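You operate a simulated robot arm through the tools that you are given. There is no shell and no other tool. Be economical: measure what you need, move in short steps, check, and stop when the job is done.

Carry out the task below with a simulated two-armed robot. There is one attempt and no reset: what you move stays moved.

TASK
Wipe up the spill on the top of the torque bench with the cream rag and put it back.

Only the result counts: the job must be done as asked and must still hold three seconds after the hand-in. Knocking over, shifting, dropping, spilling or breaking anything else fails it.

THE ROBOT
Two 7-joint arms with two-finger parallel grippers on one trunk, on a base that drives. Base frame: it is fixed to the floor where the robot stands at the start and does not move with it; the origin is under the middle of the robot, x ahead of it, y to its left, z up; the surface under the hand at the start is at about z = 850. Readings come in mm, degrees, newtons and seconds.
The left shoulder is at the start at [60, 189, 1203], the right one opposite. With the tool pointing down near the work surface each hand reaches from about 100 to 640 mm from the robot's upright axis, wherever it stands, measured 20 degrees to its own side. Payload 3.43 kg a hand.
The TCP of each hand is the grasp point between the finger pads, 30 mm short of the fingertips. In the tool frame z runs along the fingers and y along their closing line. Largest opening 94 mm; finger width 28, thickness 10; the body of the gripper, 50 by 96 mm, starts 55 mm behind the TCP.
Orientation is that of the tool frame in the base frame, as a unit quaternion [w, x, y, z]. With the fingers straight down and closing along the base's y, the tool's x points along the base's -x, its y along +y and its z along -z.

THE INTERFACE
- The arms move only by the tool drive_tool. It takes "left_motion", "right_motion" or both (then of equal length, played together; a hand with none holds still); each is a list of rows, each a list of 7 numbers: the shift along the tool's x, y, z in cm, then the turn, a rotation vector about the tool's x, y, z in degrees, then the closure in counts, from 0 (fully open) to 255 (shut). In form: [[dx, dy, dz, wx, wy, wz, grip], ...]. A call has 1 to 10 rows; each row shifts and turns the commanded pose from where the row before left it, along the tool's axes as they then stand. A row lasts 0.2 s, in which the tool goes at most 50 mm and 8.6 degrees; a call with a longer step from one row to the next is refused whole, and so is a gripper value outside its range. Where a pose cannot be reached the arm comes as near as it can. A force on the tool above 40 N (or 10 N above the force at the start of the call, whichever is more), or a blocked arm, ends the call early, and 0.2 s more pass. The fingers move at their own pace (about 153 mm/s each) and stop on an object; they squeeze with about 37 N. The grip force told is the motor's: it shows also when the fingers shut on nothing. Time passes only in rows, and 0.2 s behind the last, so rows that do not move let the fingers close. The reply holds the time, the measured pose of the TCP, the force on the tool along the base axes, the opening and the grip force, in the units named above and with some noise, with the torque about the TCP (base axes, N m) and any sound that the robot's microphone picked up, and new pictures: "pictures" is both (left out), scene, wrist or none (wrist: the cameras of the hands that moved).
- Cameras (640 x 400 px; columns grow to the right, rows downward): "scene" is now at [9.1, -17.2, 1744.4]; the picture's right is [-0.21, -0.98, 0.00], its down [-0.80, 0.17, -0.57] and it looks along [0.56, -0.12, -0.82] (base axes); focal length 284 px, centre (320, 200). "left" rides on the left gripper at [76, -14, -103] in its tool frame; the picture's right is [0.18, 0.98, 0.00], its down [-0.75, 0.14, -0.64] and it looks along [-0.63, 0.12, 0.77] (tool axes); focal length 243 px, centre (320, 200). "right" rides on the right gripper at [76, 14, -102] in its tool frame; the picture's right is [-0.18, 0.98, 0.00], its down [-0.75, -0.14, -0.64] and it looks along [-0.63, -0.12, 0.77] (tool axes); focal length 243 px, centre (320, 200). There is no depth. A picture from a camera that has moved, and an enlarged one, comes with that camera's place and axes in the base frame and with its lens.
- lift_body(by): slides the trunk up (or, below 0, down) by that many mm; the arms and the scene camera ride with it, the base frame stays. It gives what a move gives, with no picture.
- roll_base(legs): drives the robot by 1 to 6 legs, each [ahead, left, turn to the left] in mm, mm and degrees, along the robot's own axes; the way and the turn of a leg run together, so that a leg with both is an arc; at most 1500 mm and 180 degrees a leg. The arms and the cameras ride along, it lands a little off, and it stops where it bumps. It gives what a move gives, and a new picture of the scene camera.
- aim_head(pan, tilt): turns the head with the scene camera to pan (to the left, within 86 degrees either way) and tilt (down, from -29 to 69), counted from straight ahead of the robot. It gives what a move gives, and a new picture of the scene camera.
- zoom(camera, box): a new picture of the part [left, top, right, bottom] of that camera's present view, enlarged. The clock stands still meanwhile.
- sign_off(): hands the job in; it is judged then, once.

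Go step by step. Nothing tells you exact positions but the pictures and the camera data: compare them with the known pose of the tool, close in by small moves and look again before you grip or let go. The budget is 120 turns and 260 pictures, counting those below and the enlarged ones. Unless the task says otherwise, let go and move clear before handing in, and close with one line.

The tools are called after "Request:" by a JSON object that holds its "fn" and its "kwargs". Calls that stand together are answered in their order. drive_tool: Moves the arms, as the interface text tells. Its arguments: {"type":"object","properties":{"left_motion":{"type":"array","items":{"type":"array","items":{"type":"number"}}},"right_motion":{"type":"array","items":{"type":"array","items":{"type":"number"}}},"pictures":{"type":"string","enum":["both","scene","wrist","none"]}},"required":[]} The other tools are called the same way: lift_body (by) slides the trunk up or down; roll_base (legs) drives the base; aim_head (pan, tilt) turns the head that bears the scene camera; zoom (camera, box) takes an enlarged picture of a part of a camera's view; sign_off () hands the job in.

At the start:

```text
time_s: 0.0
left_tool_pos: [408.4, -60.4, 1066.3]
left_ee_rot: [0.0, 0.0, 1.0, 0.0]
left_ft_force: [-0.3, 0.1, -0.3]
left_ft_torque: [-0.01, 0.02, 0.0]
left_width: 93.9
left_grasp_force: 0.0
right_tool_pos: [283.5, -300.5, 1110.6]
right_ee_rot: [0.0, 0.0, 1.0, 0.0]
right_ft_force: [-0.6, -1.0, 0.2]
right_ft_torque: [0.0, 0.0, -0.04]
right_width: 93.9
right_grasp_force: 0.2
trunk travel left (down, up): [-875.0, 115.0]
robot x, y, heading: [-0.5, -1.8, 0.2]
head pan, tilt: [-12.0, 54.9]
```

scene: 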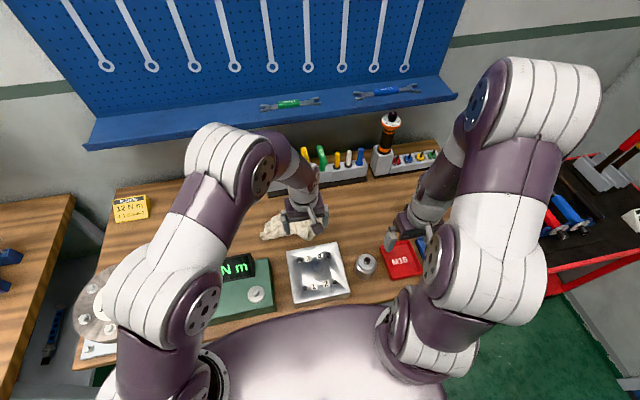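
right: 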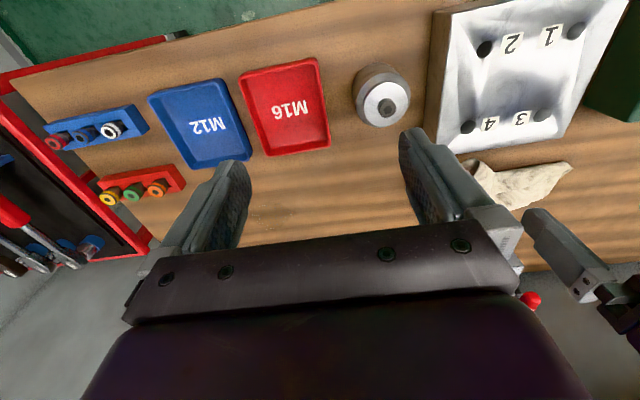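
left: 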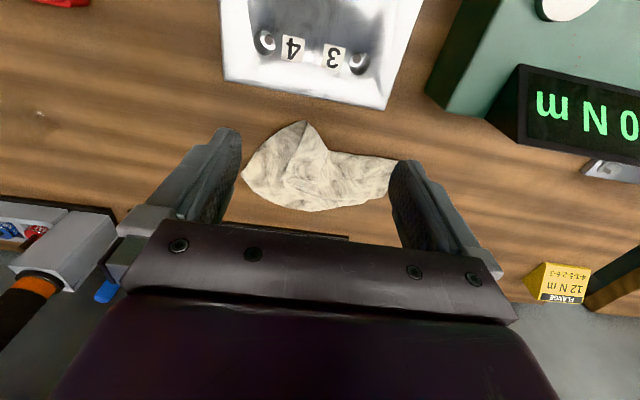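

I see the cream rag under the left hand, next to a metal block with numbered bolts; the green device with the N m display stands to the left. I look closer for the spill.

Request:
{"fn": "zoom", "kwargs": {"camera": "scene", "box": [70, 180, 390, 380]}}

Request:
{"fn": "zoom", "kwargs": {"camera": "left", "box": [160, 0, 640, 300]}}

Request:
{"fn": "zoom", "kwargs": {"camera": "scene", "box": [240, 140, 480, 290]}}

```text
2.00 times, centred on (230, 280) of scene
camera zoom: at [9.1, -17.2, 1744.4], right [-0.21, -0.98, 0.0], down [-0.8, 0.17, -0.57], along [0.56, -0.12, -0.82], focal length 568 px, centre (500, 40)
```

zoom: 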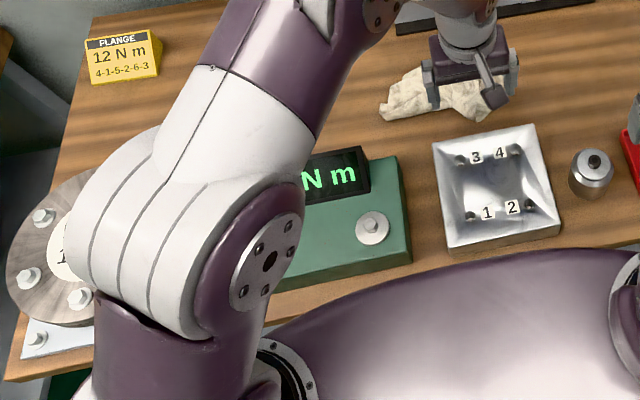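

```text
1.33 times, centred on (400, 150) of left
camera zoom: at [331.3, -74.4, 1167.5], right [-0.18, 0.98, 0.0], down [0.75, 0.14, 0.64], along [0.63, 0.12, -0.77], focal length 324 px, centre (213, 267)
```

zoom: 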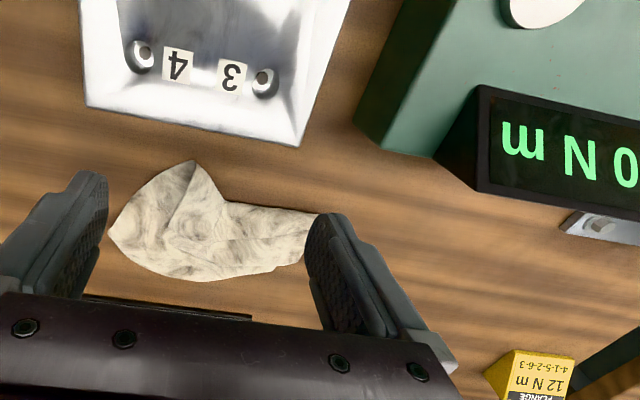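

```text
2.67 times, centred on (360, 215) of scene
camera zoom: at [9.1, -17.2, 1744.4], right [-0.21, -0.98, 0.0], down [-0.8, 0.17, -0.57], along [0.56, -0.12, -0.82], focal length 758 px, centre (213, 160)
```

zoom: 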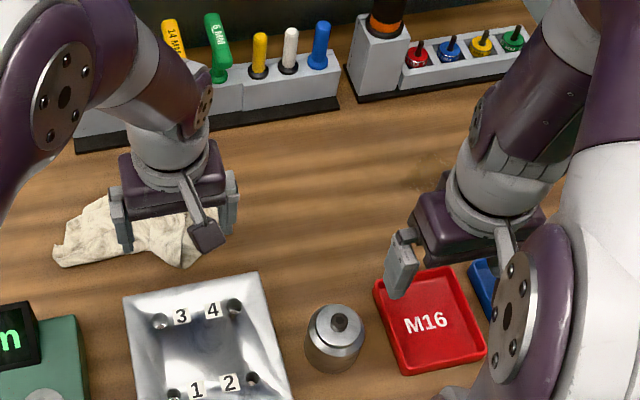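

A faint darker patch may lie behind the right hand. I move the right hand up and to the right to uncover it.

Request:
{"fn": "drive_tool", "kwargs": {"right_motion": [[0, -4, -2, 0, 0, 0, 0], [0, -4, -2, 0, 0, 0, 0], [1, -4, -2, 0, 0, 0, 0], [2, -4, 0, 0, 0, 0, 0], [2, -4, 0, 0, 0, 0, 0]], "left_motion": [[0, 0, -3, 0, 0, 0, 0], [0, 0, -3, 0, 0, 0, 0], [2, 3, 0, 0, 0, 0, 0], [3, 3, 0, 0, 0, 0, 0], [3, 3, 0, 0, 0, 0, 0]]}}

```text
time_s: 1.2
left_tool_pos: [324.8, 30.4, 1126.7]
left_ee_rot: [0.001, 0.0, 1.0, 0.0]
left_ft_force: [0.1, -1.1, 0.0]
left_ft_torque: [0.0, -0.04, 0.01]
left_width: 94.1
left_grasp_force: 0.1
right_tool_pos: [232.6, -501.8, 1170.9]
right_ee_rot: [0.001, 0.0, 1.0, 0.0]
right_ft_force: [0.3, 0.6, 1.0]
right_ft_torque: [0.03, -0.02, -0.02]
right_width: 93.9
right_grasp_force: 0.0
trunk travel left (down, up): [-875.0, 115.0]
robot x, y, heading: [1.0, 2.8, 0.1]
head pan, tilt: [-12.0, 54.9]
camera scene: at [6.6, -18.3, 1744.4], right [-0.21, -0.98, 0.0], down [-0.8, 0.17, -0.58], along [0.56, -0.12, -0.82], focal length 284 px, centre (320, 200)
camera right: at [156.1, -487.1, 1272.5], right [0.18, 0.98, 0.0], down [0.75, -0.14, 0.64], along [0.63, -0.12, -0.77], focal length 243 px, centre (320, 200)
camera left: at [246.7, 14.7, 1229.1], right [-0.18, 0.98, 0.0], down [0.75, 0.14, 0.64], along [0.63, 0.12, -0.77], focal length 243 px, centre (320, 200)
```

scene: 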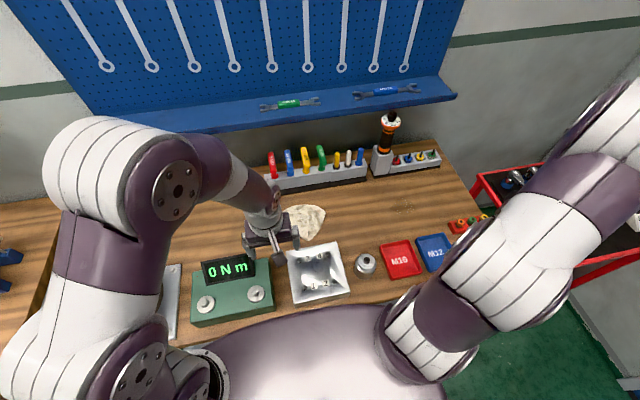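
right: 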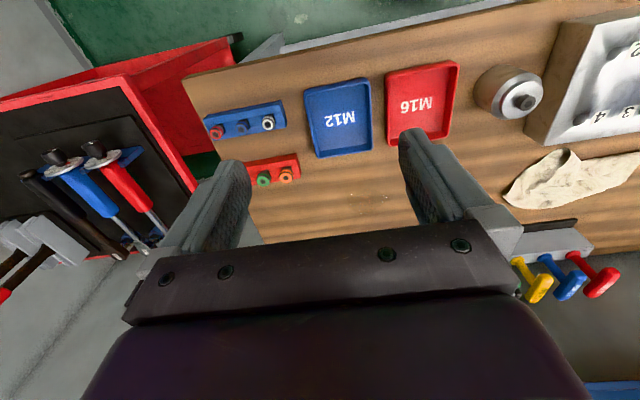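
left: 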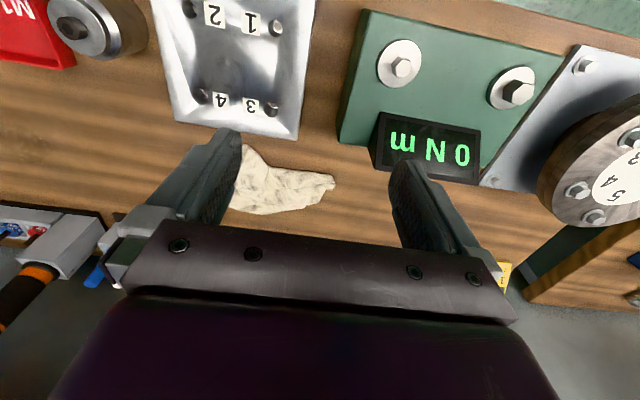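

Request:
{"fn": "zoom", "kwargs": {"camera": "scene", "box": [300, 150, 500, 275]}}

Request:
{"fn": "zoom", "kwargs": {"camera": "right", "box": [220, 80, 480, 243]}}

Request:
{"fn": "zoom", "kwargs": {"camera": "left", "box": [320, 0, 640, 200]}}

```text
3.20 times, centred on (400, 212) of scene
camera zoom: at [6.6, -18.3, 1744.4], right [-0.21, -0.98, 0.0], down [-0.8, 0.17, -0.58], along [0.56, -0.12, -0.82], focal length 909 px, centre (64, 160)
```

zoom: 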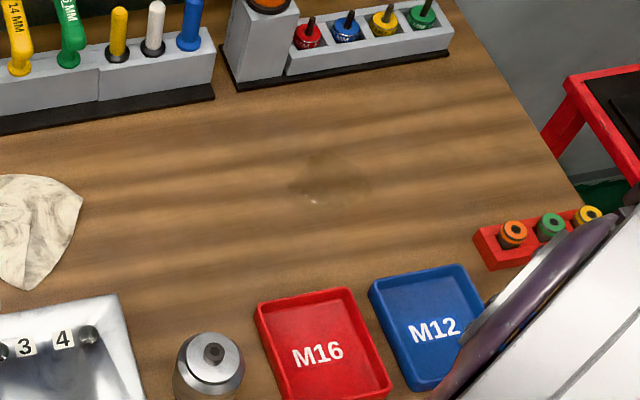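

```text
2.45 times, centred on (350, 162) of right
camera zoom: at [156.1, -487.1, 1272.5], right [0.18, 0.98, 0.0], down [0.75, -0.14, 0.64], along [0.63, -0.12, -0.77], focal length 595 px, centre (246, 294)
```

zoom: 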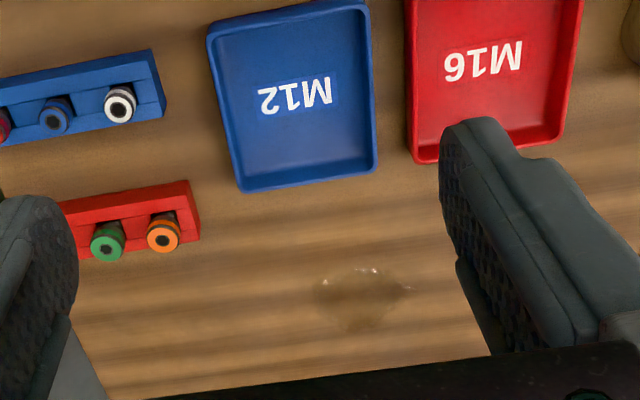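

```text
2.00 times, centred on (480, 100) of left
camera zoom: at [246.7, 14.7, 1229.1], right [-0.18, 0.98, 0.0], down [0.75, 0.14, 0.64], along [0.63, 0.12, -0.77], focal length 485 px, centre (0, 400)
```

zoom: 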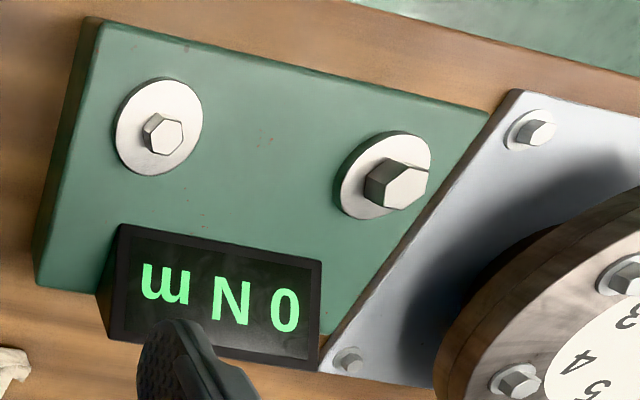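

The spill is a faint wet patch on the wood at about (525, -448, 850), some 90 mm across; the rag lies around (540, -45). I clear the left hand away and bring the right hand over the rag to see it.

Request:
{"fn": "drive_tool", "kwargs": {"left_motion": [[2, 4, -1, 0, 0, 0, 0], [2, 4, -1, 0, 0, 0, 0], [2, 4, 0, 0, 0, 0, 0], [2, 4, 0, 0, 0, 0, 0], [2, 4, 0, 0, 0, 0, 0], [0, 2, 0, 0, 0, 0, 0], [0, 0, 0, 0, 0, 0, 0], [0, 0, 0, 0, 0, 0, 0], [0, 0, 0, 0, 0, 0, 0], [0, 0, 0, 0, 0, 0, 0]], "right_motion": [[0, 0, 0, 0, 0, 0, 0], [0, 0, 0, 0, 0, 0, 0], [-2.5, 4.3, 0, 0, 0, 0, 0], [-2.5, 4.3, 0, 0, 0, 0, 0], [-2.5, 4.3, 0, 0, 0, 0, 0], [-2.5, 4.3, 0, 0, 0, 0, 0], [-2.5, 4.3, 0, 0, 0, 0, 0], [-2.5, 4.3, 0, 0, 0, 0, 0], [-2.5, 4.3, 0, 0, 0, 0, 0], [-2.5, 4.3, 0, 0, 0, 0, 0]]}}

```text
time_s: 3.4
left_tool_pos: [228.2, 254.1, 1146.6]
left_ee_rot: [0.0, -0.001, 1.0, -0.001]
left_ft_force: [-0.2, 0.9, -0.1]
left_ft_torque: [-0.01, 0.0, 0.03]
left_width: 93.8
left_grasp_force: 0.0
right_tool_pos: [433.3, -153.8, 1169.4]
right_ee_rot: [0.0, 0.001, 1.0, -0.002]
right_ft_force: [0.2, 0.8, 0.0]
right_ft_torque: [0.02, 0.02, 0.0]
right_width: 93.9
right_grasp_force: 0.1
trunk travel left (down, up): [-875.0, 115.0]
robot x, y, heading: [1.8, 0.9, 0.0]
head pan, tilt: [-12.0, 54.9]
camera scene: at [10.2, -15.2, 1744.4], right [-0.21, -0.98, 0.0], down [-0.8, 0.17, -0.57], along [0.56, -0.12, -0.82], focal length 284 px, centre (320, 200)
camera right: at [358.2, -138.8, 1272.0], right [0.19, 0.98, 0.0], down [0.75, -0.14, 0.64], along [0.63, -0.12, -0.77], focal length 243 px, centre (320, 200)
camera left: at [150.9, 237.8, 1248.4], right [-0.18, 0.98, 0.0], down [0.75, 0.14, 0.64], along [0.63, 0.12, -0.77], focal length 243 px, centre (320, 200)
```

scene: 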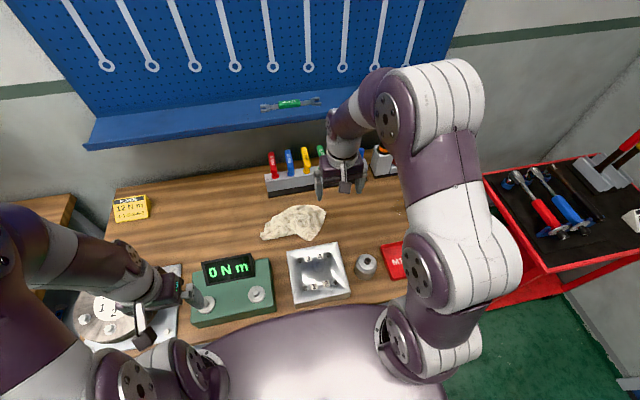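
right: 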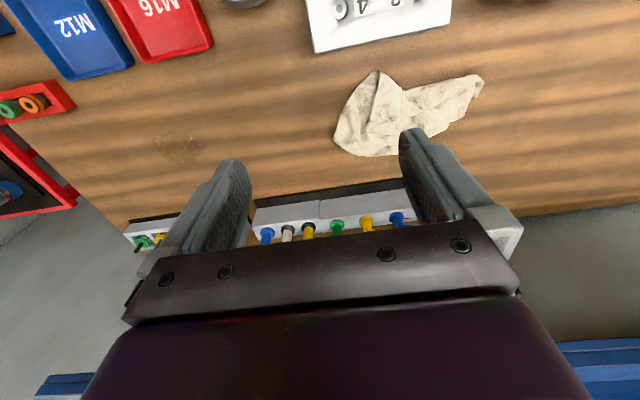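
left: 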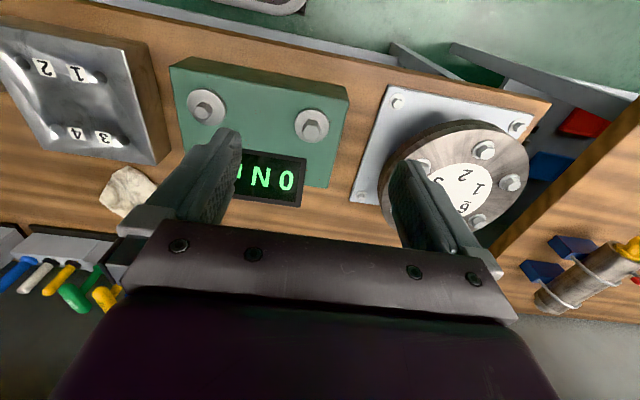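

The rag is now unobstructed. I enlarge it for its outline and folds.

Request:
{"fn": "zoom", "kwargs": {"camera": "scene", "box": [240, 180, 352, 250]}}

Request:
{"fn": "zoom", "kwargs": {"camera": "right", "box": [310, 40, 502, 160]}}

```text
5.71 times, centred on (296, 215) of scene
camera zoom: at [10.2, -15.2, 1744.4], right [-0.21, -0.98, 0.0], down [-0.8, 0.17, -0.57], along [0.56, -0.12, -0.82], focal length 1624 px, centre (457, 114)
```

zoom: 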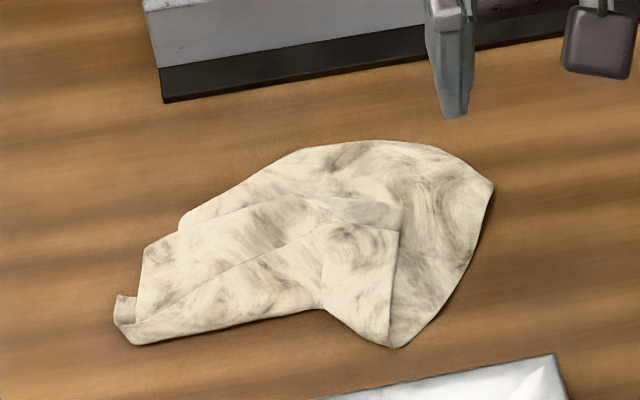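

```text
3.33 times, centred on (406, 100) of right
camera zoom: at [358.2, -138.8, 1272.0], right [0.19, 0.98, 0.0], down [0.75, -0.14, 0.64], along [0.63, -0.12, -0.77], focal length 809 px, centre (33, 533)
```

zoom: 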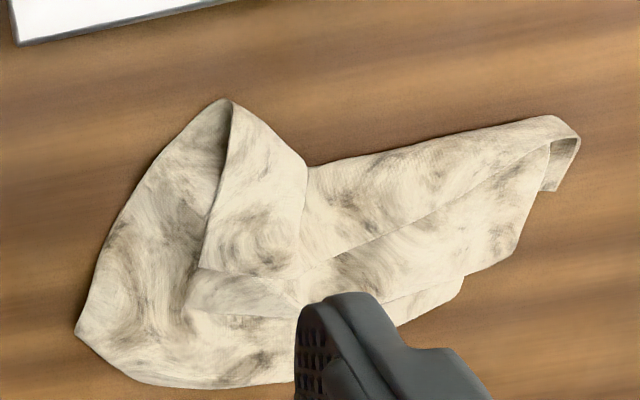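

The rag spans roughly x 460–611, y -155 to 92, with a narrower folded tail towards +y that the fingers can straddle if they close along x. I turn the right hand by 90 degrees about the vertical.

Request:
{"fn": "drive_tool", "kwargs": {"right_motion": [[0, 0, 0, 0, 0, -8.5, 0], [0, 0, 0, 0, 0, -8.5, 0], [0, 0, 0, 0, 0, -8.5, 0], [0, 0, 0, 0, 0, -8.5, 0], [0, 0, 0, 0, 0, -8.5, 0], [0, 0, 0, 0, 0, -8.5, 0], [0, 0, 0, 0, 0, -8.5, 0], [0, 0, 0, 0, 0, -8.5, 0], [0, 0, 0, 0, 0, -8.5, 0], [0, 0, 0, 0, 0, -8.5, 0]]}}

```text
time_s: 5.6
left_tool_pos: [228.0, 250.3, 1147.2]
left_ee_rot: [0.0, 0.0, 1.0, 0.0]
left_ft_force: [0.0, -0.7, 0.2]
left_ft_torque: [0.02, 0.0, 0.03]
left_width: 93.8
left_grasp_force: 0.0
right_tool_pos: [432.8, -155.4, 1171.1]
right_ee_rot: [0.0, -0.677, 0.736, 0.001]
right_ft_force: [-0.1, 0.7, 0.3]
right_ft_torque: [-0.03, 0.02, 0.01]
right_width: 93.7
right_grasp_force: 0.0
trunk travel left (down, up): [-875.0, 115.0]
robot x, y, heading: [-2.4, 1.7, 0.1]
head pan, tilt: [-12.0, 54.9]
camera scene: at [9.0, -17.0, 1744.4], right [-0.21, -0.98, 0.0], down [-0.8, 0.17, -0.57], along [0.56, -0.12, -0.82], focal length 284 px, centre (320, 200)
camera right: at [413.5, -230.1, 1272.3], right [-0.96, 0.27, 0.0], down [0.2, 0.74, 0.64], along [0.17, 0.62, -0.77], focal length 243 px, centre (320, 200)
```

scene: 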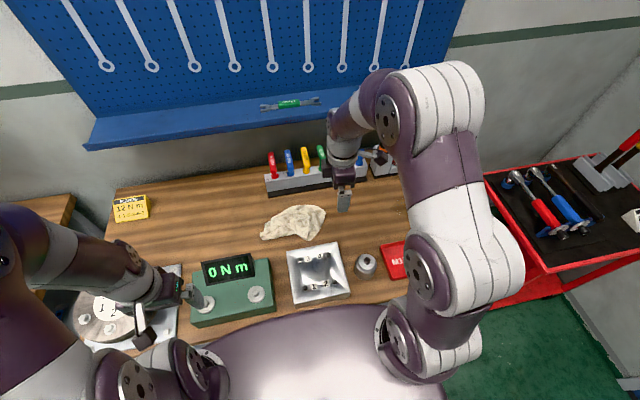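
right: 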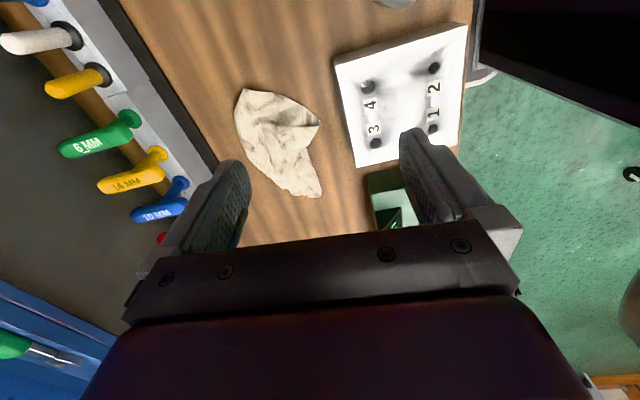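

The turn worked. Now I move the hand over the rag's tail, about (528, 20), staying high, then look.

Request:
{"fn": "drive_tool", "kwargs": {"right_motion": [[0, 0, 0, 0, 0, -5, 0], [-3.5, -1.9, 2, 0, 0, 0, 0], [-3.5, -1.9, 2, 0, 0, 0, 0], [-3.5, -1.9, 2, 0, 0, 0, 0], [-3.5, -1.9, 3, 0, 0, 0, 0], [-3.5, -1.9, 3, 0, 0, 0, 0]]}}

```text
time_s: 7.0
left_tool_pos: [228.9, 252.5, 1146.0]
left_ee_rot: [-0.001, 0.001, 1.0, -0.001]
left_ft_force: [0.6, 0.5, 0.2]
left_ft_torque: [-0.01, 0.04, -0.02]
left_width: 93.7
left_grasp_force: 0.1
right_tool_pos: [529.8, 19.8, 1050.0]
right_ee_rot: [-0.001, -0.707, 0.707, -0.001]
right_ft_force: [0.3, -0.7, -0.1]
right_ft_torque: [0.01, 0.04, -0.01]
right_width: 93.9
right_grasp_force: 0.0
trunk travel left (down, up): [-875.0, 115.0]
robot x, y, heading: [-2.3, -0.1, -0.0]
head pan, tilt: [-12.0, 54.9]
camera scene: at [11.1, -15.4, 1744.4], right [-0.21, -0.98, 0.0], down [-0.8, 0.17, -0.57], along [0.56, -0.12, -0.82], focal length 284 px, centre (320, 200)
camera right: at [516.0, -56.2, 1152.5], right [-0.98, 0.18, 0.0], down [0.14, 0.75, 0.64], along [0.12, 0.63, -0.77], focal length 243 px, centre (320, 200)
```

scene: 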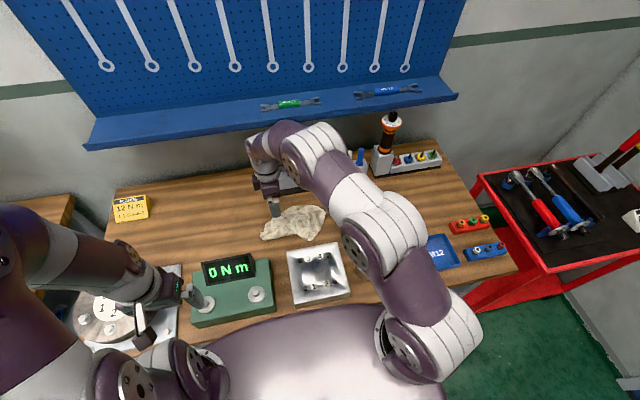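
right: 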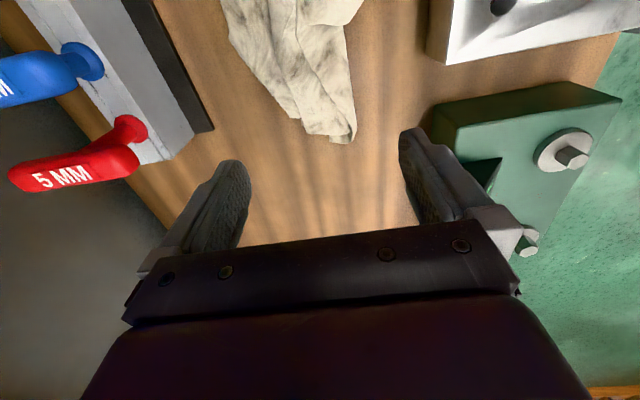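

The rag's tail end is at about (520, 93), and its width at y≈55 is near 75 mm. I shift to y=55 and lower until the fingertips are a little above the bench.

Request:
{"fn": "drive_tool", "kwargs": {"right_motion": [[-3.5, 0, 0, 0, 0, 0, 0], [0, 0, 4, 0, 0, 0, 0], [0, 0, 4, 0, 0, 0, 0], [0, 0, 4, 0, 0, 0, 0], [0, 0, 2, 0, 0, 0, 0]]}}

```text
time_s: 8.2
left_tool_pos: [227.4, 250.7, 1146.6]
left_ee_rot: [0.0, 0.0, 1.0, 0.0]
left_ft_force: [-0.7, -0.3, -0.3]
left_ft_torque: [-0.04, 0.03, -0.03]
left_width: 93.9
left_grasp_force: 0.0
right_tool_pos: [529.6, 52.0, 909.6]
right_ee_rot: [0.0, 0.707, -0.707, 0.001]
right_ft_force: [-0.5, 0.0, -0.6]
right_ft_torque: [0.02, 0.01, 0.0]
right_width: 93.9
right_grasp_force: 0.1
trunk travel left (down, up): [-875.0, 115.0]
robot x, y, heading: [4.5, -3.2, -0.2]
head pan, tilt: [-12.0, 54.9]
camera scene: at [9.7, -17.3, 1744.4], right [-0.21, -0.98, 0.0], down [-0.8, 0.17, -0.57], along [0.56, -0.12, -0.82], focal length 284 px, centre (320, 200)
camera right: at [515.7, -23.9, 1012.8], right [-0.98, 0.18, 0.0], down [0.14, 0.75, 0.64], along [0.12, 0.63, -0.77], focal length 243 px, centre (320, 200)
```

scene: 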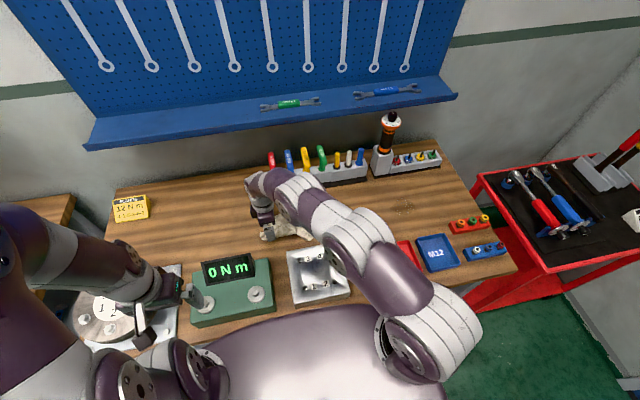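
right: 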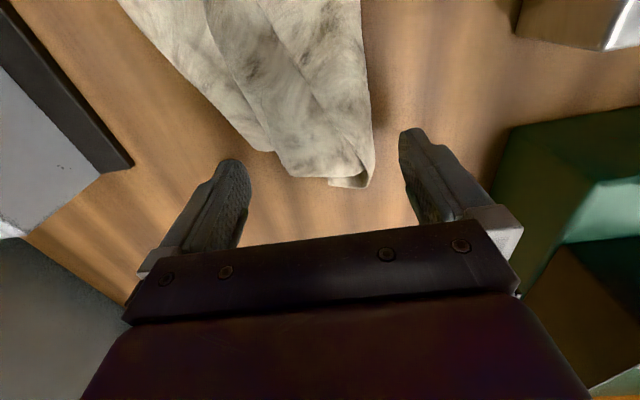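

The fingers straddle the tail end well. I lower the last bit and watch the force.

Request:
{"fn": "drive_tool", "kwargs": {"right_motion": [[0, 0, 1.2, 0, 0, 0, 0], [0, 0, 1.1, 0, 0, 0, 0], [0, 0, 0.3, 0, 0, 0, 0], [0, 0, 0, 0, 0, 0, 0]], "pictures": "wrist"}}

```text
time_s: 9.2
left_tool_pos: [229.1, 252.2, 1146.9]
left_ee_rot: [0.0, 0.0, 1.0, 0.0]
left_ft_force: [-0.5, -1.0, 0.0]
left_ft_torque: [0.02, 0.04, 0.01]
left_width: 94.0
left_grasp_force: 0.2
right_tool_pos: [527.8, 52.6, 884.4]
right_ee_rot: [0.0, -0.707, 0.707, 0.0]
right_ft_force: [0.0, 0.6, -0.4]
right_ft_torque: [0.01, -0.01, -0.02]
right_width: 93.9
right_grasp_force: 0.0
trunk travel left (down, up): [-875.0, 115.0]
robot x, y, heading: [1.1, 0.4, -0.3]
head pan, tilt: [-12.0, 54.9]
camera right: at [514.8, -22.7, 986.5], right [-0.98, 0.18, 0.0], down [0.14, 0.75, 0.64], along [0.12, 0.63, -0.77], focal length 243 px, centre (320, 200)
```

right: 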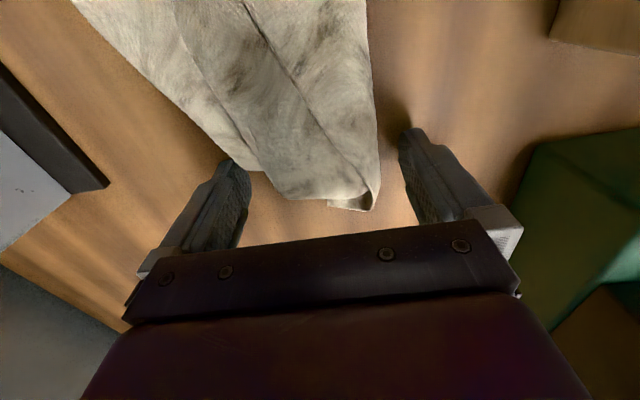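

The fingertips are just above the wood on each side of the tail. I close the fingers.

Request:
{"fn": "drive_tool", "kwargs": {"right_motion": [[0, 0, 0, 0, 0, 0, 100], [0, 0, 0, 0, 0, 0, 200], [0, 0, 0, 0, 0, 0, 255], [0, 0, 0, 0, 0, 0, 255]], "pictures": "both"}}

```text
time_s: 10.2
left_tool_pos: [227.6, 251.7, 1147.4]
left_ee_rot: [-0.001, 0.0, 1.0, 0.0]
left_ft_force: [-0.7, -0.7, -0.7]
left_ft_torque: [0.0, 0.04, -0.02]
left_width: 94.0
left_grasp_force: 0.1
right_tool_pos: [528.0, 52.3, 883.2]
right_ee_rot: [0.0, 0.707, -0.707, 0.0]
right_ft_force: [0.1, 0.5, 0.8]
right_ft_torque: [-0.05, -0.02, 0.0]
right_width: 6.8
right_grasp_force: 37.2
trunk travel left (down, up): [-875.0, 115.0]
robot x, y, heading: [-0.7, 0.9, -0.1]
head pan, tilt: [-12.0, 54.9]
camera scene: at [9.0, -16.9, 1744.4], right [-0.21, -0.98, 0.0], down [-0.8, 0.17, -0.57], along [0.56, -0.12, -0.82], focal length 284 px, centre (320, 200)
camera right: at [514.6, -22.8, 986.6], right [-0.98, 0.18, 0.0], down [0.14, 0.75, 0.64], along [0.12, 0.63, -0.77], focal length 243 px, centre (320, 200)
```

scene: 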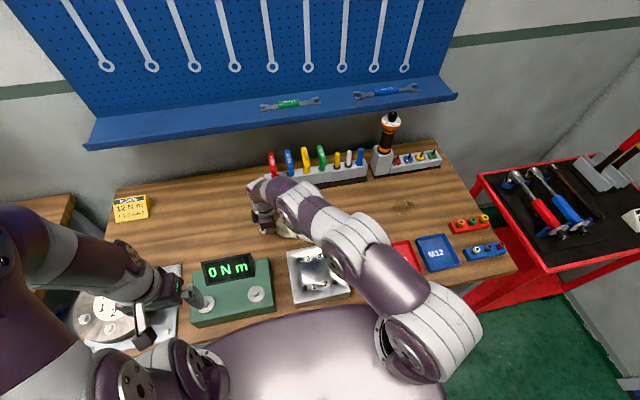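
right: 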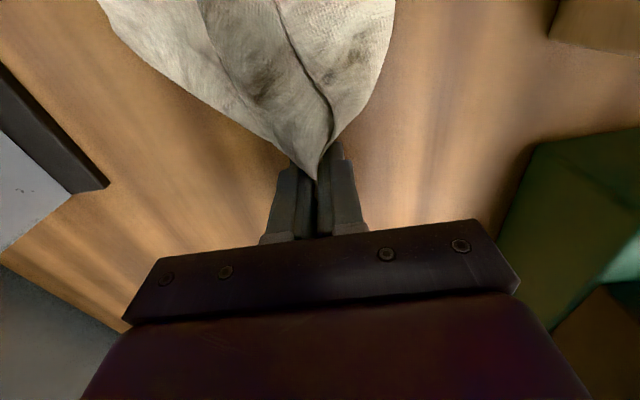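

The rag is gripped (6.8 mm thick, 37 N) and bends like cloth. I lift it and look.

Request:
{"fn": "drive_tool", "kwargs": {"right_motion": [[0, 0, -2, 0, 0, 0, 255], [0, 0, -3, 0, 0, 0, 255], [0, 0, -3, 0, 0, 0, 255], [0, 0, -3, 0, 0, 0, 255], [0, 0, -3, 0, 0, 0, 255], [0, 0, 0, 0, 0, 0, 255]]}}

```text
time_s: 11.6
left_tool_pos: [227.1, 251.4, 1146.5]
left_ee_rot: [-0.001, 0.0, 1.0, 0.0]
left_ft_force: [0.2, -0.6, -0.5]
left_ft_torque: [0.01, -0.01, -0.01]
left_width: 93.8
left_grasp_force: 0.0
right_tool_pos: [529.3, 52.7, 1023.8]
right_ee_rot: [-0.001, 0.707, -0.707, -0.001]
right_ft_force: [0.4, -0.2, 0.1]
right_ft_torque: [0.0, -0.02, -0.01]
right_width: 6.6
right_grasp_force: 36.7
trunk travel left (down, up): [-875.0, 115.0]
robot x, y, heading: [1.4, 1.9, -0.2]
head pan, tilt: [-12.0, 54.9]
camera scene: at [9.4, -16.9, 1744.4], right [-0.21, -0.98, 0.0], down [-0.8, 0.17, -0.57], along [0.56, -0.12, -0.82], focal length 284 px, centre (320, 200)
camera right: at [515.8, -22.6, 1126.5], right [-0.98, 0.18, 0.0], down [0.14, 0.75, 0.64], along [0.12, 0.63, -0.77], focal length 243 px, centre (320, 200)
```

scene: 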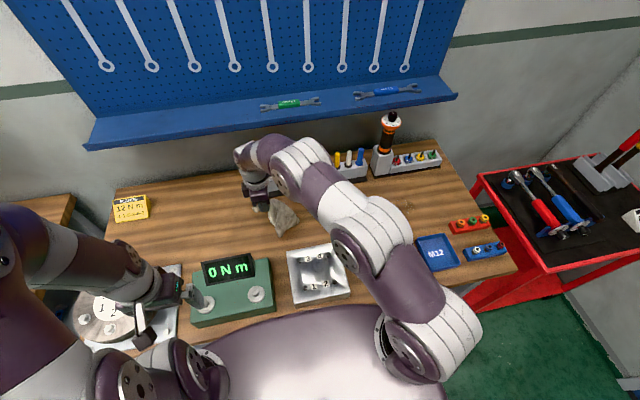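
right: 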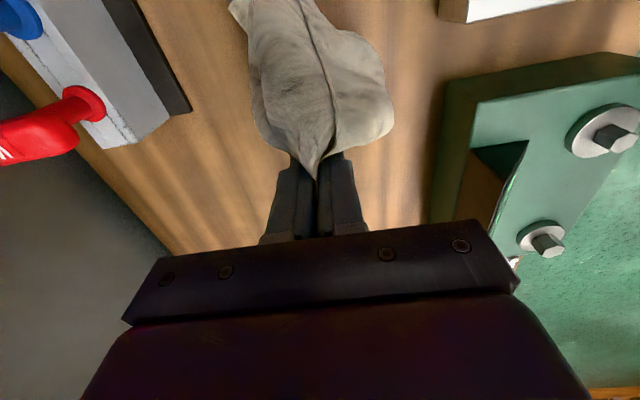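

The cloth hangs freely. I raise it a little more and carry it across toward the spill.

Request:
{"fn": "drive_tool", "kwargs": {"right_motion": [[0, 0, -4, 0, 0, 0, 255], [0, 0, -4, 0, 0, 0, 255], [4, 0, 0, 0, 0, 0, 255], [4.5, 0, 0, 0, 0, 0, 255], [4.5, 0, 0, 0, 0, 0, 255], [4.5, 0, 0, 0, 0, 0, 255], [4.5, 0, 0, 0, 0, 0, 255], [4.5, 0, 0, 0, 0, 0, 255], [4.5, 0, 0, 0, 0, 0, 255], [4.5, 0, 0, 0, 0, 0, 255]]}}

```text
time_s: 13.8
left_tool_pos: [226.8, 251.1, 1147.0]
left_ee_rot: [0.0, 0.0, 1.0, 0.001]
left_ft_force: [0.5, 0.0, 0.6]
left_ft_torque: [0.03, 0.02, 0.01]
left_width: 93.9
left_grasp_force: 0.0
right_tool_pos: [529.1, -301.0, 1104.6]
right_ee_rot: [-0.001, 0.707, -0.707, -0.001]
right_ft_force: [-0.1, -0.5, 1.3]
right_ft_torque: [0.0, 0.04, -0.03]
right_width: 6.6
right_grasp_force: 37.2
trunk travel left (down, up): [-875.0, 115.0]
robot x, y, heading: [1.0, 0.6, -0.1]
head pan, tilt: [-12.0, 54.9]
camera scene: at [9.0, -19.2, 1744.4], right [-0.21, -0.98, 0.0], down [-0.8, 0.17, -0.57], along [0.56, -0.12, -0.82], focal length 284 px, centre (320, 200)
camera right: at [515.3, -377.8, 1206.9], right [-0.98, 0.18, 0.0], down [0.14, 0.75, 0.64], along [0.12, 0.63, -0.77], focal length 243 px, centre (320, 200)
```

scene: 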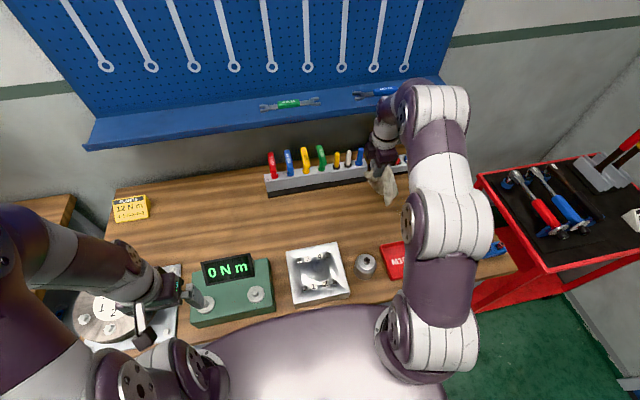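
right: 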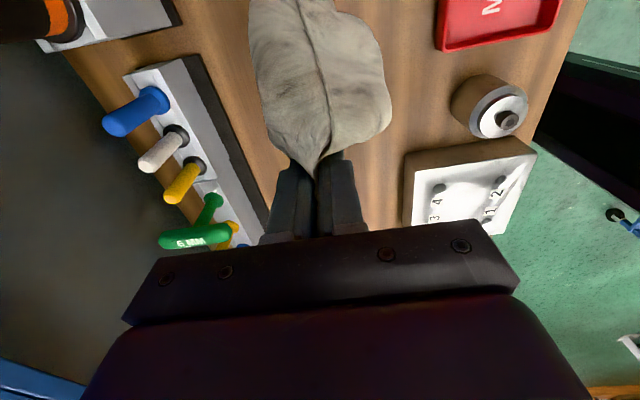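

The cloth hangs toward -y. I move over the patch and lower while drawing slightly back toward +y, so the rag lies out on the spill.

Request:
{"fn": "drive_tool", "kwargs": {"right_motion": [[4, 0, 0, 0, 0, 0, 255], [4, 0, 0, 0, 0, 0, 255], [-0.8, 0, 3.6, 0, 0, 0, 255], [-0.8, 0, 3.6, 0, 0, 0, 255], [-0.8, 0, 3.6, 0, 0, 0, 255], [-0.8, 0, 3.6, 0, 0, 0, 255], [-0.8, 0, 3.6, 0, 0, 0, 255], [-0.8, 0, 3.0, 0, 0, 0, 255]]}}

```text
time_s: 15.6
left_tool_pos: [228.3, 250.3, 1147.9]
left_ee_rot: [0.0, 0.001, 1.0, 0.0]
left_ft_force: [0.9, 0.7, -0.3]
left_ft_torque: [-0.02, 0.04, 0.0]
left_width: 93.7
left_grasp_force: 0.0
right_tool_pos: [528.3, -333.7, 895.0]
right_ee_rot: [-0.001, -0.707, 0.707, 0.0]
right_ft_force: [-0.5, 0.0, -0.1]
right_ft_torque: [-0.01, -0.02, 0.03]
right_width: 6.6
right_grasp_force: 37.0
trunk travel left (down, up): [-875.0, 115.0]
robot x, y, heading: [-1.5, 3.3, 0.2]
head pan, tilt: [-12.0, 54.9]
camera scene: at [9.7, -17.2, 1744.4], right [-0.21, -0.98, 0.0], down [-0.8, 0.17, -0.57], along [0.56, -0.12, -0.82], focal length 284 px, centre (320, 200)
camera right: at [514.6, -409.7, 996.7], right [-0.98, 0.18, 0.0], down [0.14, 0.75, 0.64], along [0.12, 0.63, -0.77], focal length 243 px, centre (320, 200)
```

scene: 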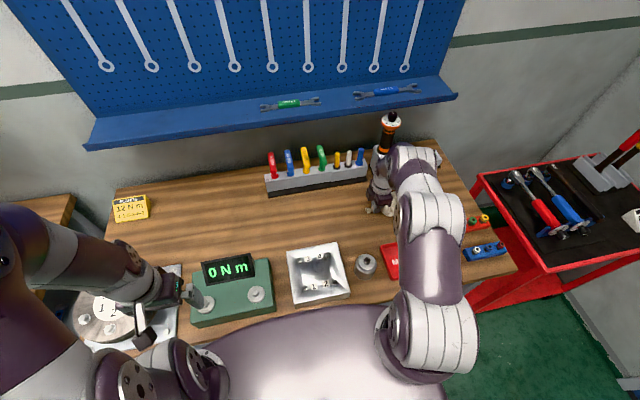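
right: 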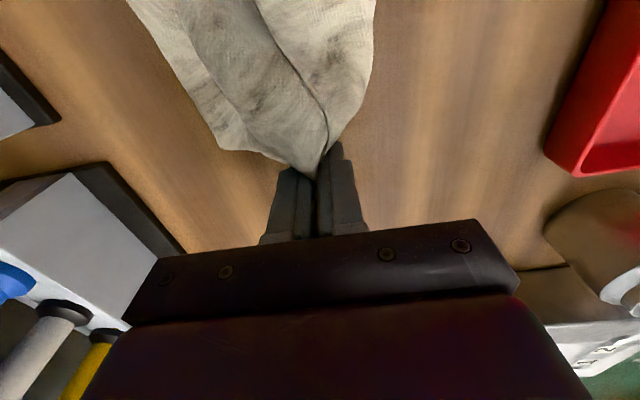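

The rag lies over the patch. I lower a touch and wipe with strokes along x and y.

Request:
{"fn": "drive_tool", "kwargs": {"right_motion": [[0, 0, 0.8, 0, 0, 0, 255], [0, 2.5, 0, 0, 0, 0, 255], [0, 2.5, 0, 0, 0, 0, 255], [0, -3, 0, 0, 0, 0, 255], [0, -3, 0, 0, 0, 0, 255], [0, -3, 0, 0, 0, 0, 255], [0, 3, 0, 0, 0, 0, 255], [0, 2, 0, 0, 0, 0, 255], [-3, 0, 0, 0, 0, 0, 255], [-3, 0, 0, 0, 0, 0, 255]]}}

```text
time_s: 17.8
left_tool_pos: [226.7, 252.9, 1146.9]
left_ee_rot: [0.001, -0.001, 1.0, 0.0]
left_ft_force: [-0.4, -0.3, -0.2]
left_ft_torque: [0.0, 0.02, -0.02]
left_width: 93.8
left_grasp_force: 0.1
right_tool_pos: [516.6, -271.3, 885.9]
right_ee_rot: [0.001, 0.707, -0.707, 0.0]
right_ft_force: [-0.5, 0.6, 0.5]
right_ft_torque: [0.01, -0.03, 0.02]
right_width: 7.0
right_grasp_force: 37.1
trunk travel left (down, up): [-875.0, 115.0]
robot x, y, heading: [0.5, -2.5, 0.1]
head pan, tilt: [-12.0, 54.9]
camera scene: at [8.7, -15.6, 1744.4], right [-0.21, -0.98, 0.0], down [-0.8, 0.17, -0.57], along [0.56, -0.12, -0.82], focal length 284 px, centre (320, 200)
camera right: at [502.5, -347.4, 988.2], right [-0.98, 0.18, 0.0], down [0.14, 0.75, 0.64], along [0.12, 0.63, -0.77], focal length 243 px, centre (320, 200)
```

scene: 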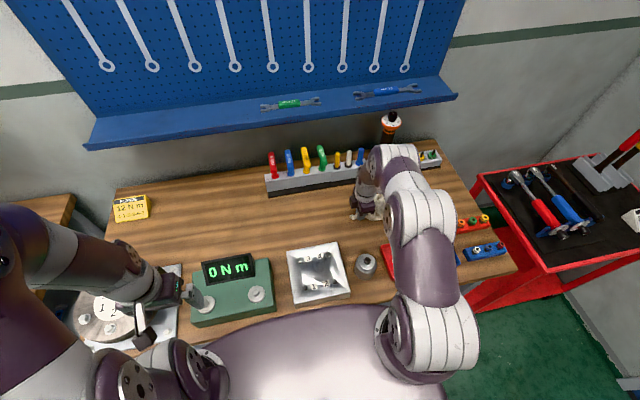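
right: 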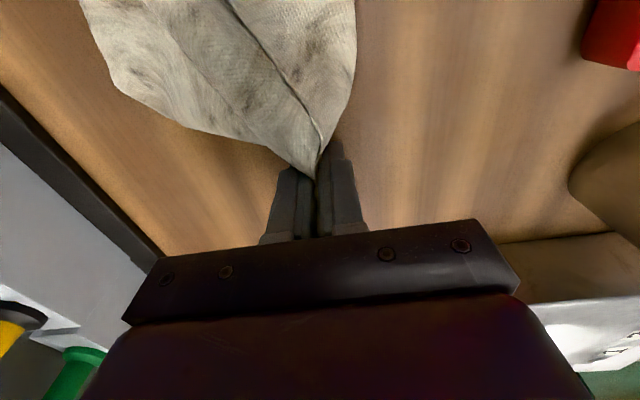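

I lift and move back toward +y to check the patch.

Request:
{"fn": "drive_tool", "kwargs": {"right_motion": [[-3, 0, 0, 0, 0, 0, 255], [-3, 0, -3, 0, 0, 0, 255], [-3, 0, -4, 0, 0, 0, 255], [-3, 0, -4, 0, 0, 0, 255], [-3, 0, -4, 0, 0, 0, 255], [-3, 0, -4, 0, 0, 0, 255]], "pictures": "none"}}

Request:
{"fn": "zoom", "kwargs": {"camera": "scene", "box": [340, 150, 500, 250]}}

```text
time_s: 19.2
left_tool_pos: [226.7, 252.4, 1146.3]
left_ee_rot: [0.0, 0.0, 1.0, 0.001]
left_ft_force: [-0.4, 0.8, 0.5]
left_ft_torque: [-0.03, -0.01, -0.01]
left_width: 94.0
left_grasp_force: 0.0
right_tool_pos: [519.7, -90.5, 1077.1]
right_ee_rot: [0.001, 0.707, -0.707, 0.001]
right_ft_force: [-0.1, 0.0, 0.4]
right_ft_torque: [0.0, 0.0, 0.0]
right_width: 6.7
right_grasp_force: 37.2
trunk travel left (down, up): [-875.0, 115.0]
robot x, y, heading: [2.8, 2.6, 0.1]
head pan, tilt: [-12.0, 54.9]
```

```text
4.00 times, centred on (420, 200) of scene
camera zoom: at [7.8, -15.8, 1744.3], right [-0.21, -0.98, 0.0], down [-0.8, 0.17, -0.57], along [0.56, -0.12, -0.82], focal length 1136 px, centre (-80, 200)
```

zoom: 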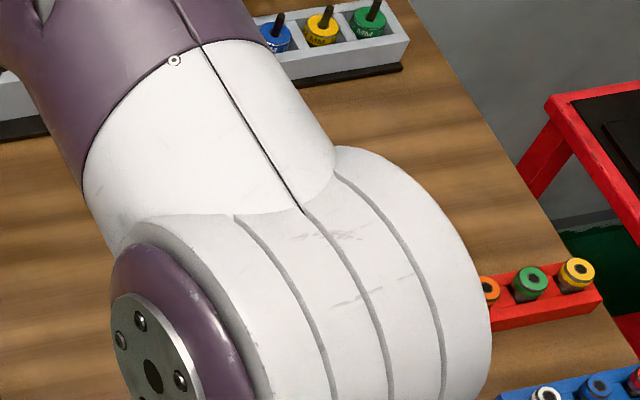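

The arm hides the patch; I move further toward the rag's original place, from where it was visible.

Request:
{"fn": "drive_tool", "kwargs": {"right_motion": [[-4, 0, 0, 0, 0, 0, 255], [-4, 0, 0, 0, 0, 0, 255], [-4, 0, 0, 0, 0, 0, 255], [-4, 0, 0, 0, 0, 0, 255]], "pictures": "none"}}

Request:
{"fn": "zoom", "kwargs": {"camera": "scene", "box": [340, 150, 500, 250]}}

```text
time_s: 20.2
left_tool_pos: [227.3, 252.7, 1146.4]
left_ee_rot: [0.0, 0.0, 1.0, -0.001]
left_ft_force: [0.3, -0.1, -0.9]
left_ft_torque: [-0.03, 0.0, -0.03]
left_width: 93.9
left_grasp_force: 0.1
right_tool_pos: [518.9, 70.3, 1074.2]
right_ee_rot: [-0.001, -0.707, 0.708, -0.001]
right_ft_force: [0.1, 0.4, -0.2]
right_ft_torque: [-0.02, 0.01, -0.05]
right_width: 6.4
right_grasp_force: 37.2
trunk travel left (down, up): [-875.0, 115.0]
robot x, y, heading: [-1.9, 0.2, 0.0]
head pan, tilt: [-12.0, 54.9]
```

```text
4.00 times, centred on (420, 200) of scene
camera zoom: at [9.2, -14.8, 1744.4], right [-0.21, -0.98, 0.0], down [-0.8, 0.17, -0.57], along [0.56, -0.12, -0.82], focal length 1136 px, centre (-80, 200)
```

zoom: 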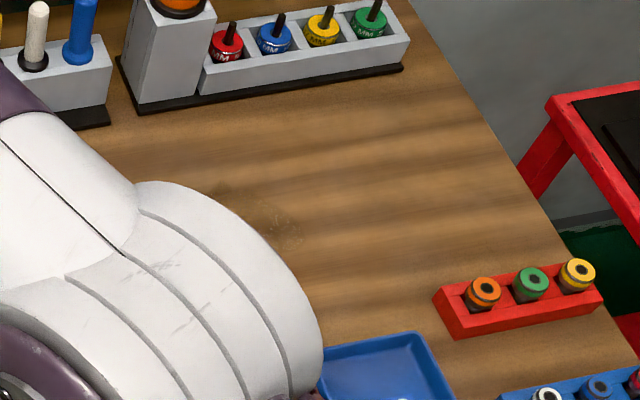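

Some residue still seems to show beside the arm. I move the hand a bit farther left and back to uncover it fully.

Request:
{"fn": "drive_tool", "kwargs": {"right_motion": [[-3, 3, 0, 0, 0, 0, 255], [-3, 3, 0, 0, 0, 0, 255], [-3, 3, 0, 0, 0, 0, 255]], "pictures": "none"}}

Request:
{"fn": "zoom", "kwargs": {"camera": "scene", "box": [340, 150, 500, 250]}}

```text
time_s: 21.0
left_tool_pos: [227.4, 251.6, 1147.1]
left_ee_rot: [0.0, 0.0, 1.0, 0.0]
left_ft_force: [-0.5, -0.1, 0.4]
left_ft_torque: [-0.02, -0.04, -0.03]
left_width: 93.8
left_grasp_force: 0.1
right_tool_pos: [426.5, 158.1, 1076.4]
right_ee_rot: [0.0, -0.707, 0.708, 0.0]
right_ft_force: [0.9, 0.0, -0.3]
right_ft_torque: [0.0, -0.02, -0.01]
right_width: 6.8
right_grasp_force: 37.1
trunk travel left (down, up): [-875.0, 115.0]
robot x, y, heading: [0.9, 5.5, -0.1]
head pan, tilt: [-12.0, 54.9]
```

```text
4.00 times, centred on (420, 200) of scene
camera zoom: at [8.2, -16.5, 1744.4], right [-0.21, -0.98, 0.0], down [-0.8, 0.17, -0.57], along [0.56, -0.12, -0.82], focal length 1136 px, centre (-80, 200)
```

zoom: 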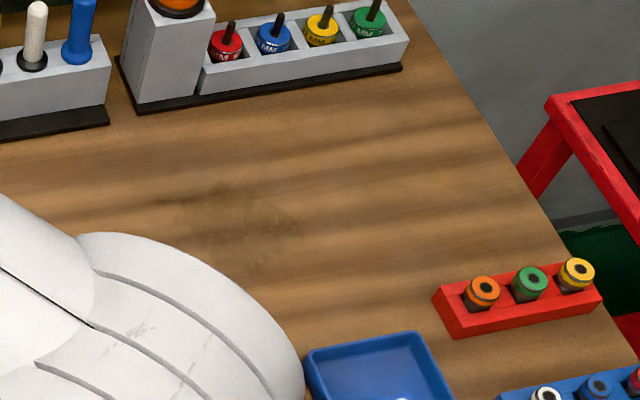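

The patch is lighter but still there, about x 470–570, y -500 to -380. I'll wipe again, this time laying the rag on it, folding the hand over onto the rag and pressing with the fingers.

Request:
{"fn": "drive_tool", "kwargs": {"right_motion": [[4.3, -2, 0, 0, 0, 0, 255], [4.3, -3, 0, 0, 0, 0, 255], [4.5, -3, 0, 0, 0, 0, 255], [4.8, -1.5, 0, 0, 0, 0, 255], [4.8, 0, -1, 0, 0, 0, 255], [4.8, 0, -1, 0, 0, 0, 255], [4.8, 0, -1, 0, 0, 0, 255], [4.8, 0, 0, 0, 0, 0, 255], [4.8, 0, 0, 0, 0, 0, 255], [4.8, 0, 0, 0, 0, 0, 255]], "pictures": "none"}}

Request:
{"fn": "drive_tool", "kwargs": {"right_motion": [[4.8, 0, 0, 0, 0, 0, 255], [3, 0, 0, 0, 0, 0, 255], [-0.8, 0, 3.6, 0, 0, 0, 255], [-0.8, 0, 3.6, 0, 0, 0, 255], [-0.8, 0, 3.6, 0, 0, 0, 255], [-0.8, 0, 3.6, 0, 0, 0, 255], [-0.8, 0, 3.6, 0, 0, 0, 255], [-0.8, 0, 2.5, 0, 0, 0, 255]], "pictures": "both"}}

```text
refused: row 2 steps farther than a row can; nothing moved
```

```text
time_s: 22.6
left_tool_pos: [224.5, 247.8, 1148.1]
left_ee_rot: [0.001, 0.001, 1.0, 0.001]
left_ft_force: [0.6, -0.8, 0.4]
left_ft_torque: [0.02, 0.0, 0.01]
left_width: 93.8
left_grasp_force: 0.1
right_tool_pos: [426.8, 113.3, 923.2]
right_ee_rot: [0.003, 0.71, -0.704, 0.001]
right_ft_force: [-13.8, -9.8, 24.1]
right_ft_torque: [1.16, 0.01, 0.56]
right_width: 6.6
right_grasp_force: 37.0
trunk travel left (down, up): [-875.0, 115.0]
robot x, y, heading: [-2.9, 0.9, -0.1]
head pan, tilt: [-12.0, 54.9]
stopped in row 7 (right hand): the force on the tool passed its limit at 152 N (the readings are from after the stop); the commanded pose is now the measured one
camera scene: at [4.5, -20.5, 1744.3], right [-0.21, -0.98, 0.0], down [-0.8, 0.17, -0.58], along [0.56, -0.12, -0.82], focal length 284 px, centre (320, 200)
camera right: at [413.7, 38.3, 1025.6], right [-0.98, 0.18, 0.0], down [0.14, 0.76, 0.64], along [0.11, 0.63, -0.77], focal length 243 px, centre (320, 200)
```

scene: 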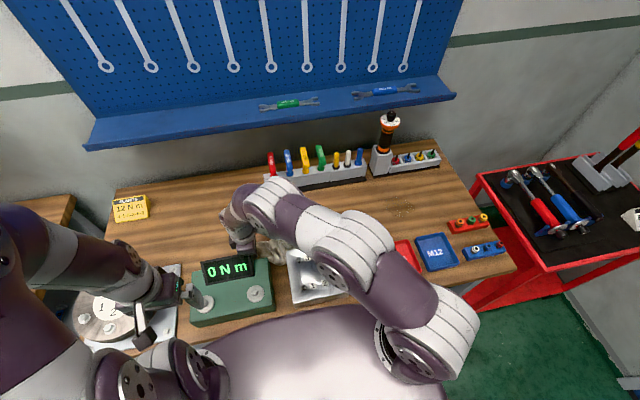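
right: 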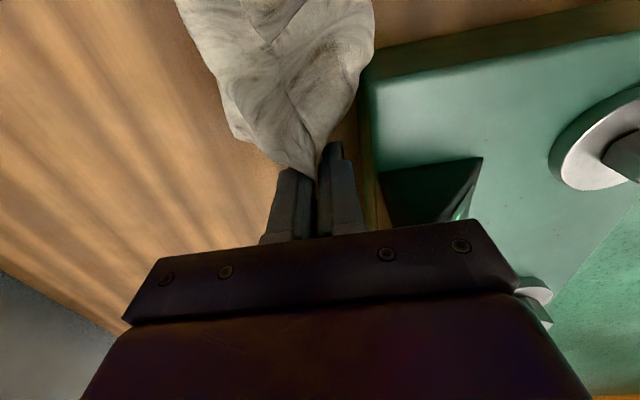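

My chained second call ran although the first was refused, so the hand came down by the green device and hit it. That was my error; I raise straight up and check whether anything shifted.

Request:
{"fn": "drive_tool", "kwargs": {"right_motion": [[0, 0, -2, 0, 0, 0, 255], [0, 0, -4, 0, 0, 0, 255], [0, 0, -4, 0, 0, 0, 255], [0, 0, -4, 0, 0, 0, 255], [0, 0, -3, 0, 0, 0, 255]]}}

```text
time_s: 23.8
left_tool_pos: [226.8, 250.8, 1147.5]
left_ee_rot: [0.0, 0.0, 1.0, 0.0]
left_ft_force: [0.6, 0.5, 0.2]
left_ft_torque: [-0.01, 0.02, 0.01]
left_width: 94.3
left_grasp_force: 0.0
right_tool_pos: [429.3, 115.2, 1089.8]
right_ee_rot: [0.003, 0.71, -0.705, 0.0]
right_ft_force: [-0.1, -0.4, -0.5]
right_ft_torque: [0.04, 0.0, -0.02]
right_width: 6.5
right_grasp_force: 37.4
trunk travel left (down, up): [-875.0, 115.0]
robot x, y, heading: [0.4, 0.4, 0.2]
head pan, tilt: [-12.0, 54.9]
camera scene: at [8.1, -17.4, 1744.3], right [-0.21, -0.98, 0.0], down [-0.8, 0.17, -0.57], along [0.56, -0.12, -0.82], focal length 284 px, centre (320, 200)
camera right: at [416.6, 41.0, 1193.0], right [-0.98, 0.18, 0.0], down [0.14, 0.76, 0.64], along [0.11, 0.63, -0.77], focal length 243 px, centre (320, 200)
```

scene: 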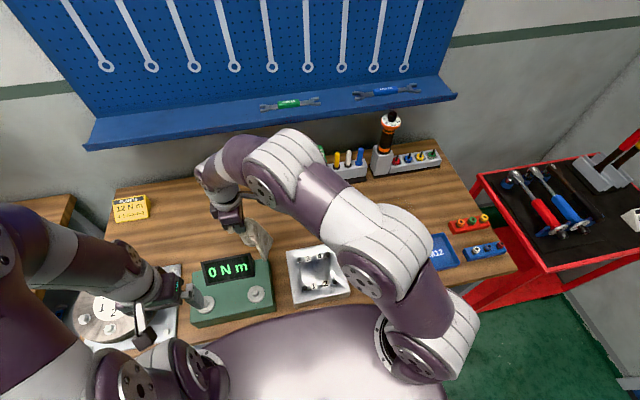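
right: 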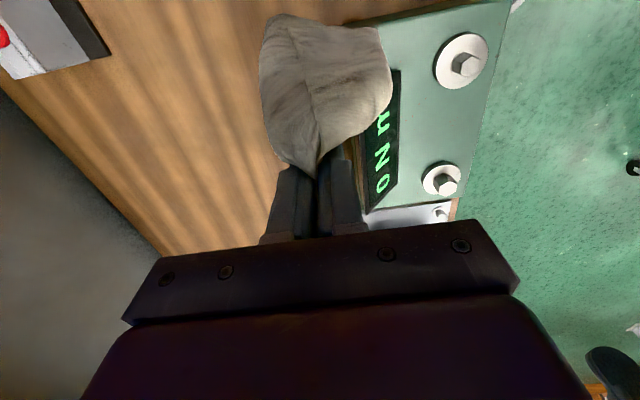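

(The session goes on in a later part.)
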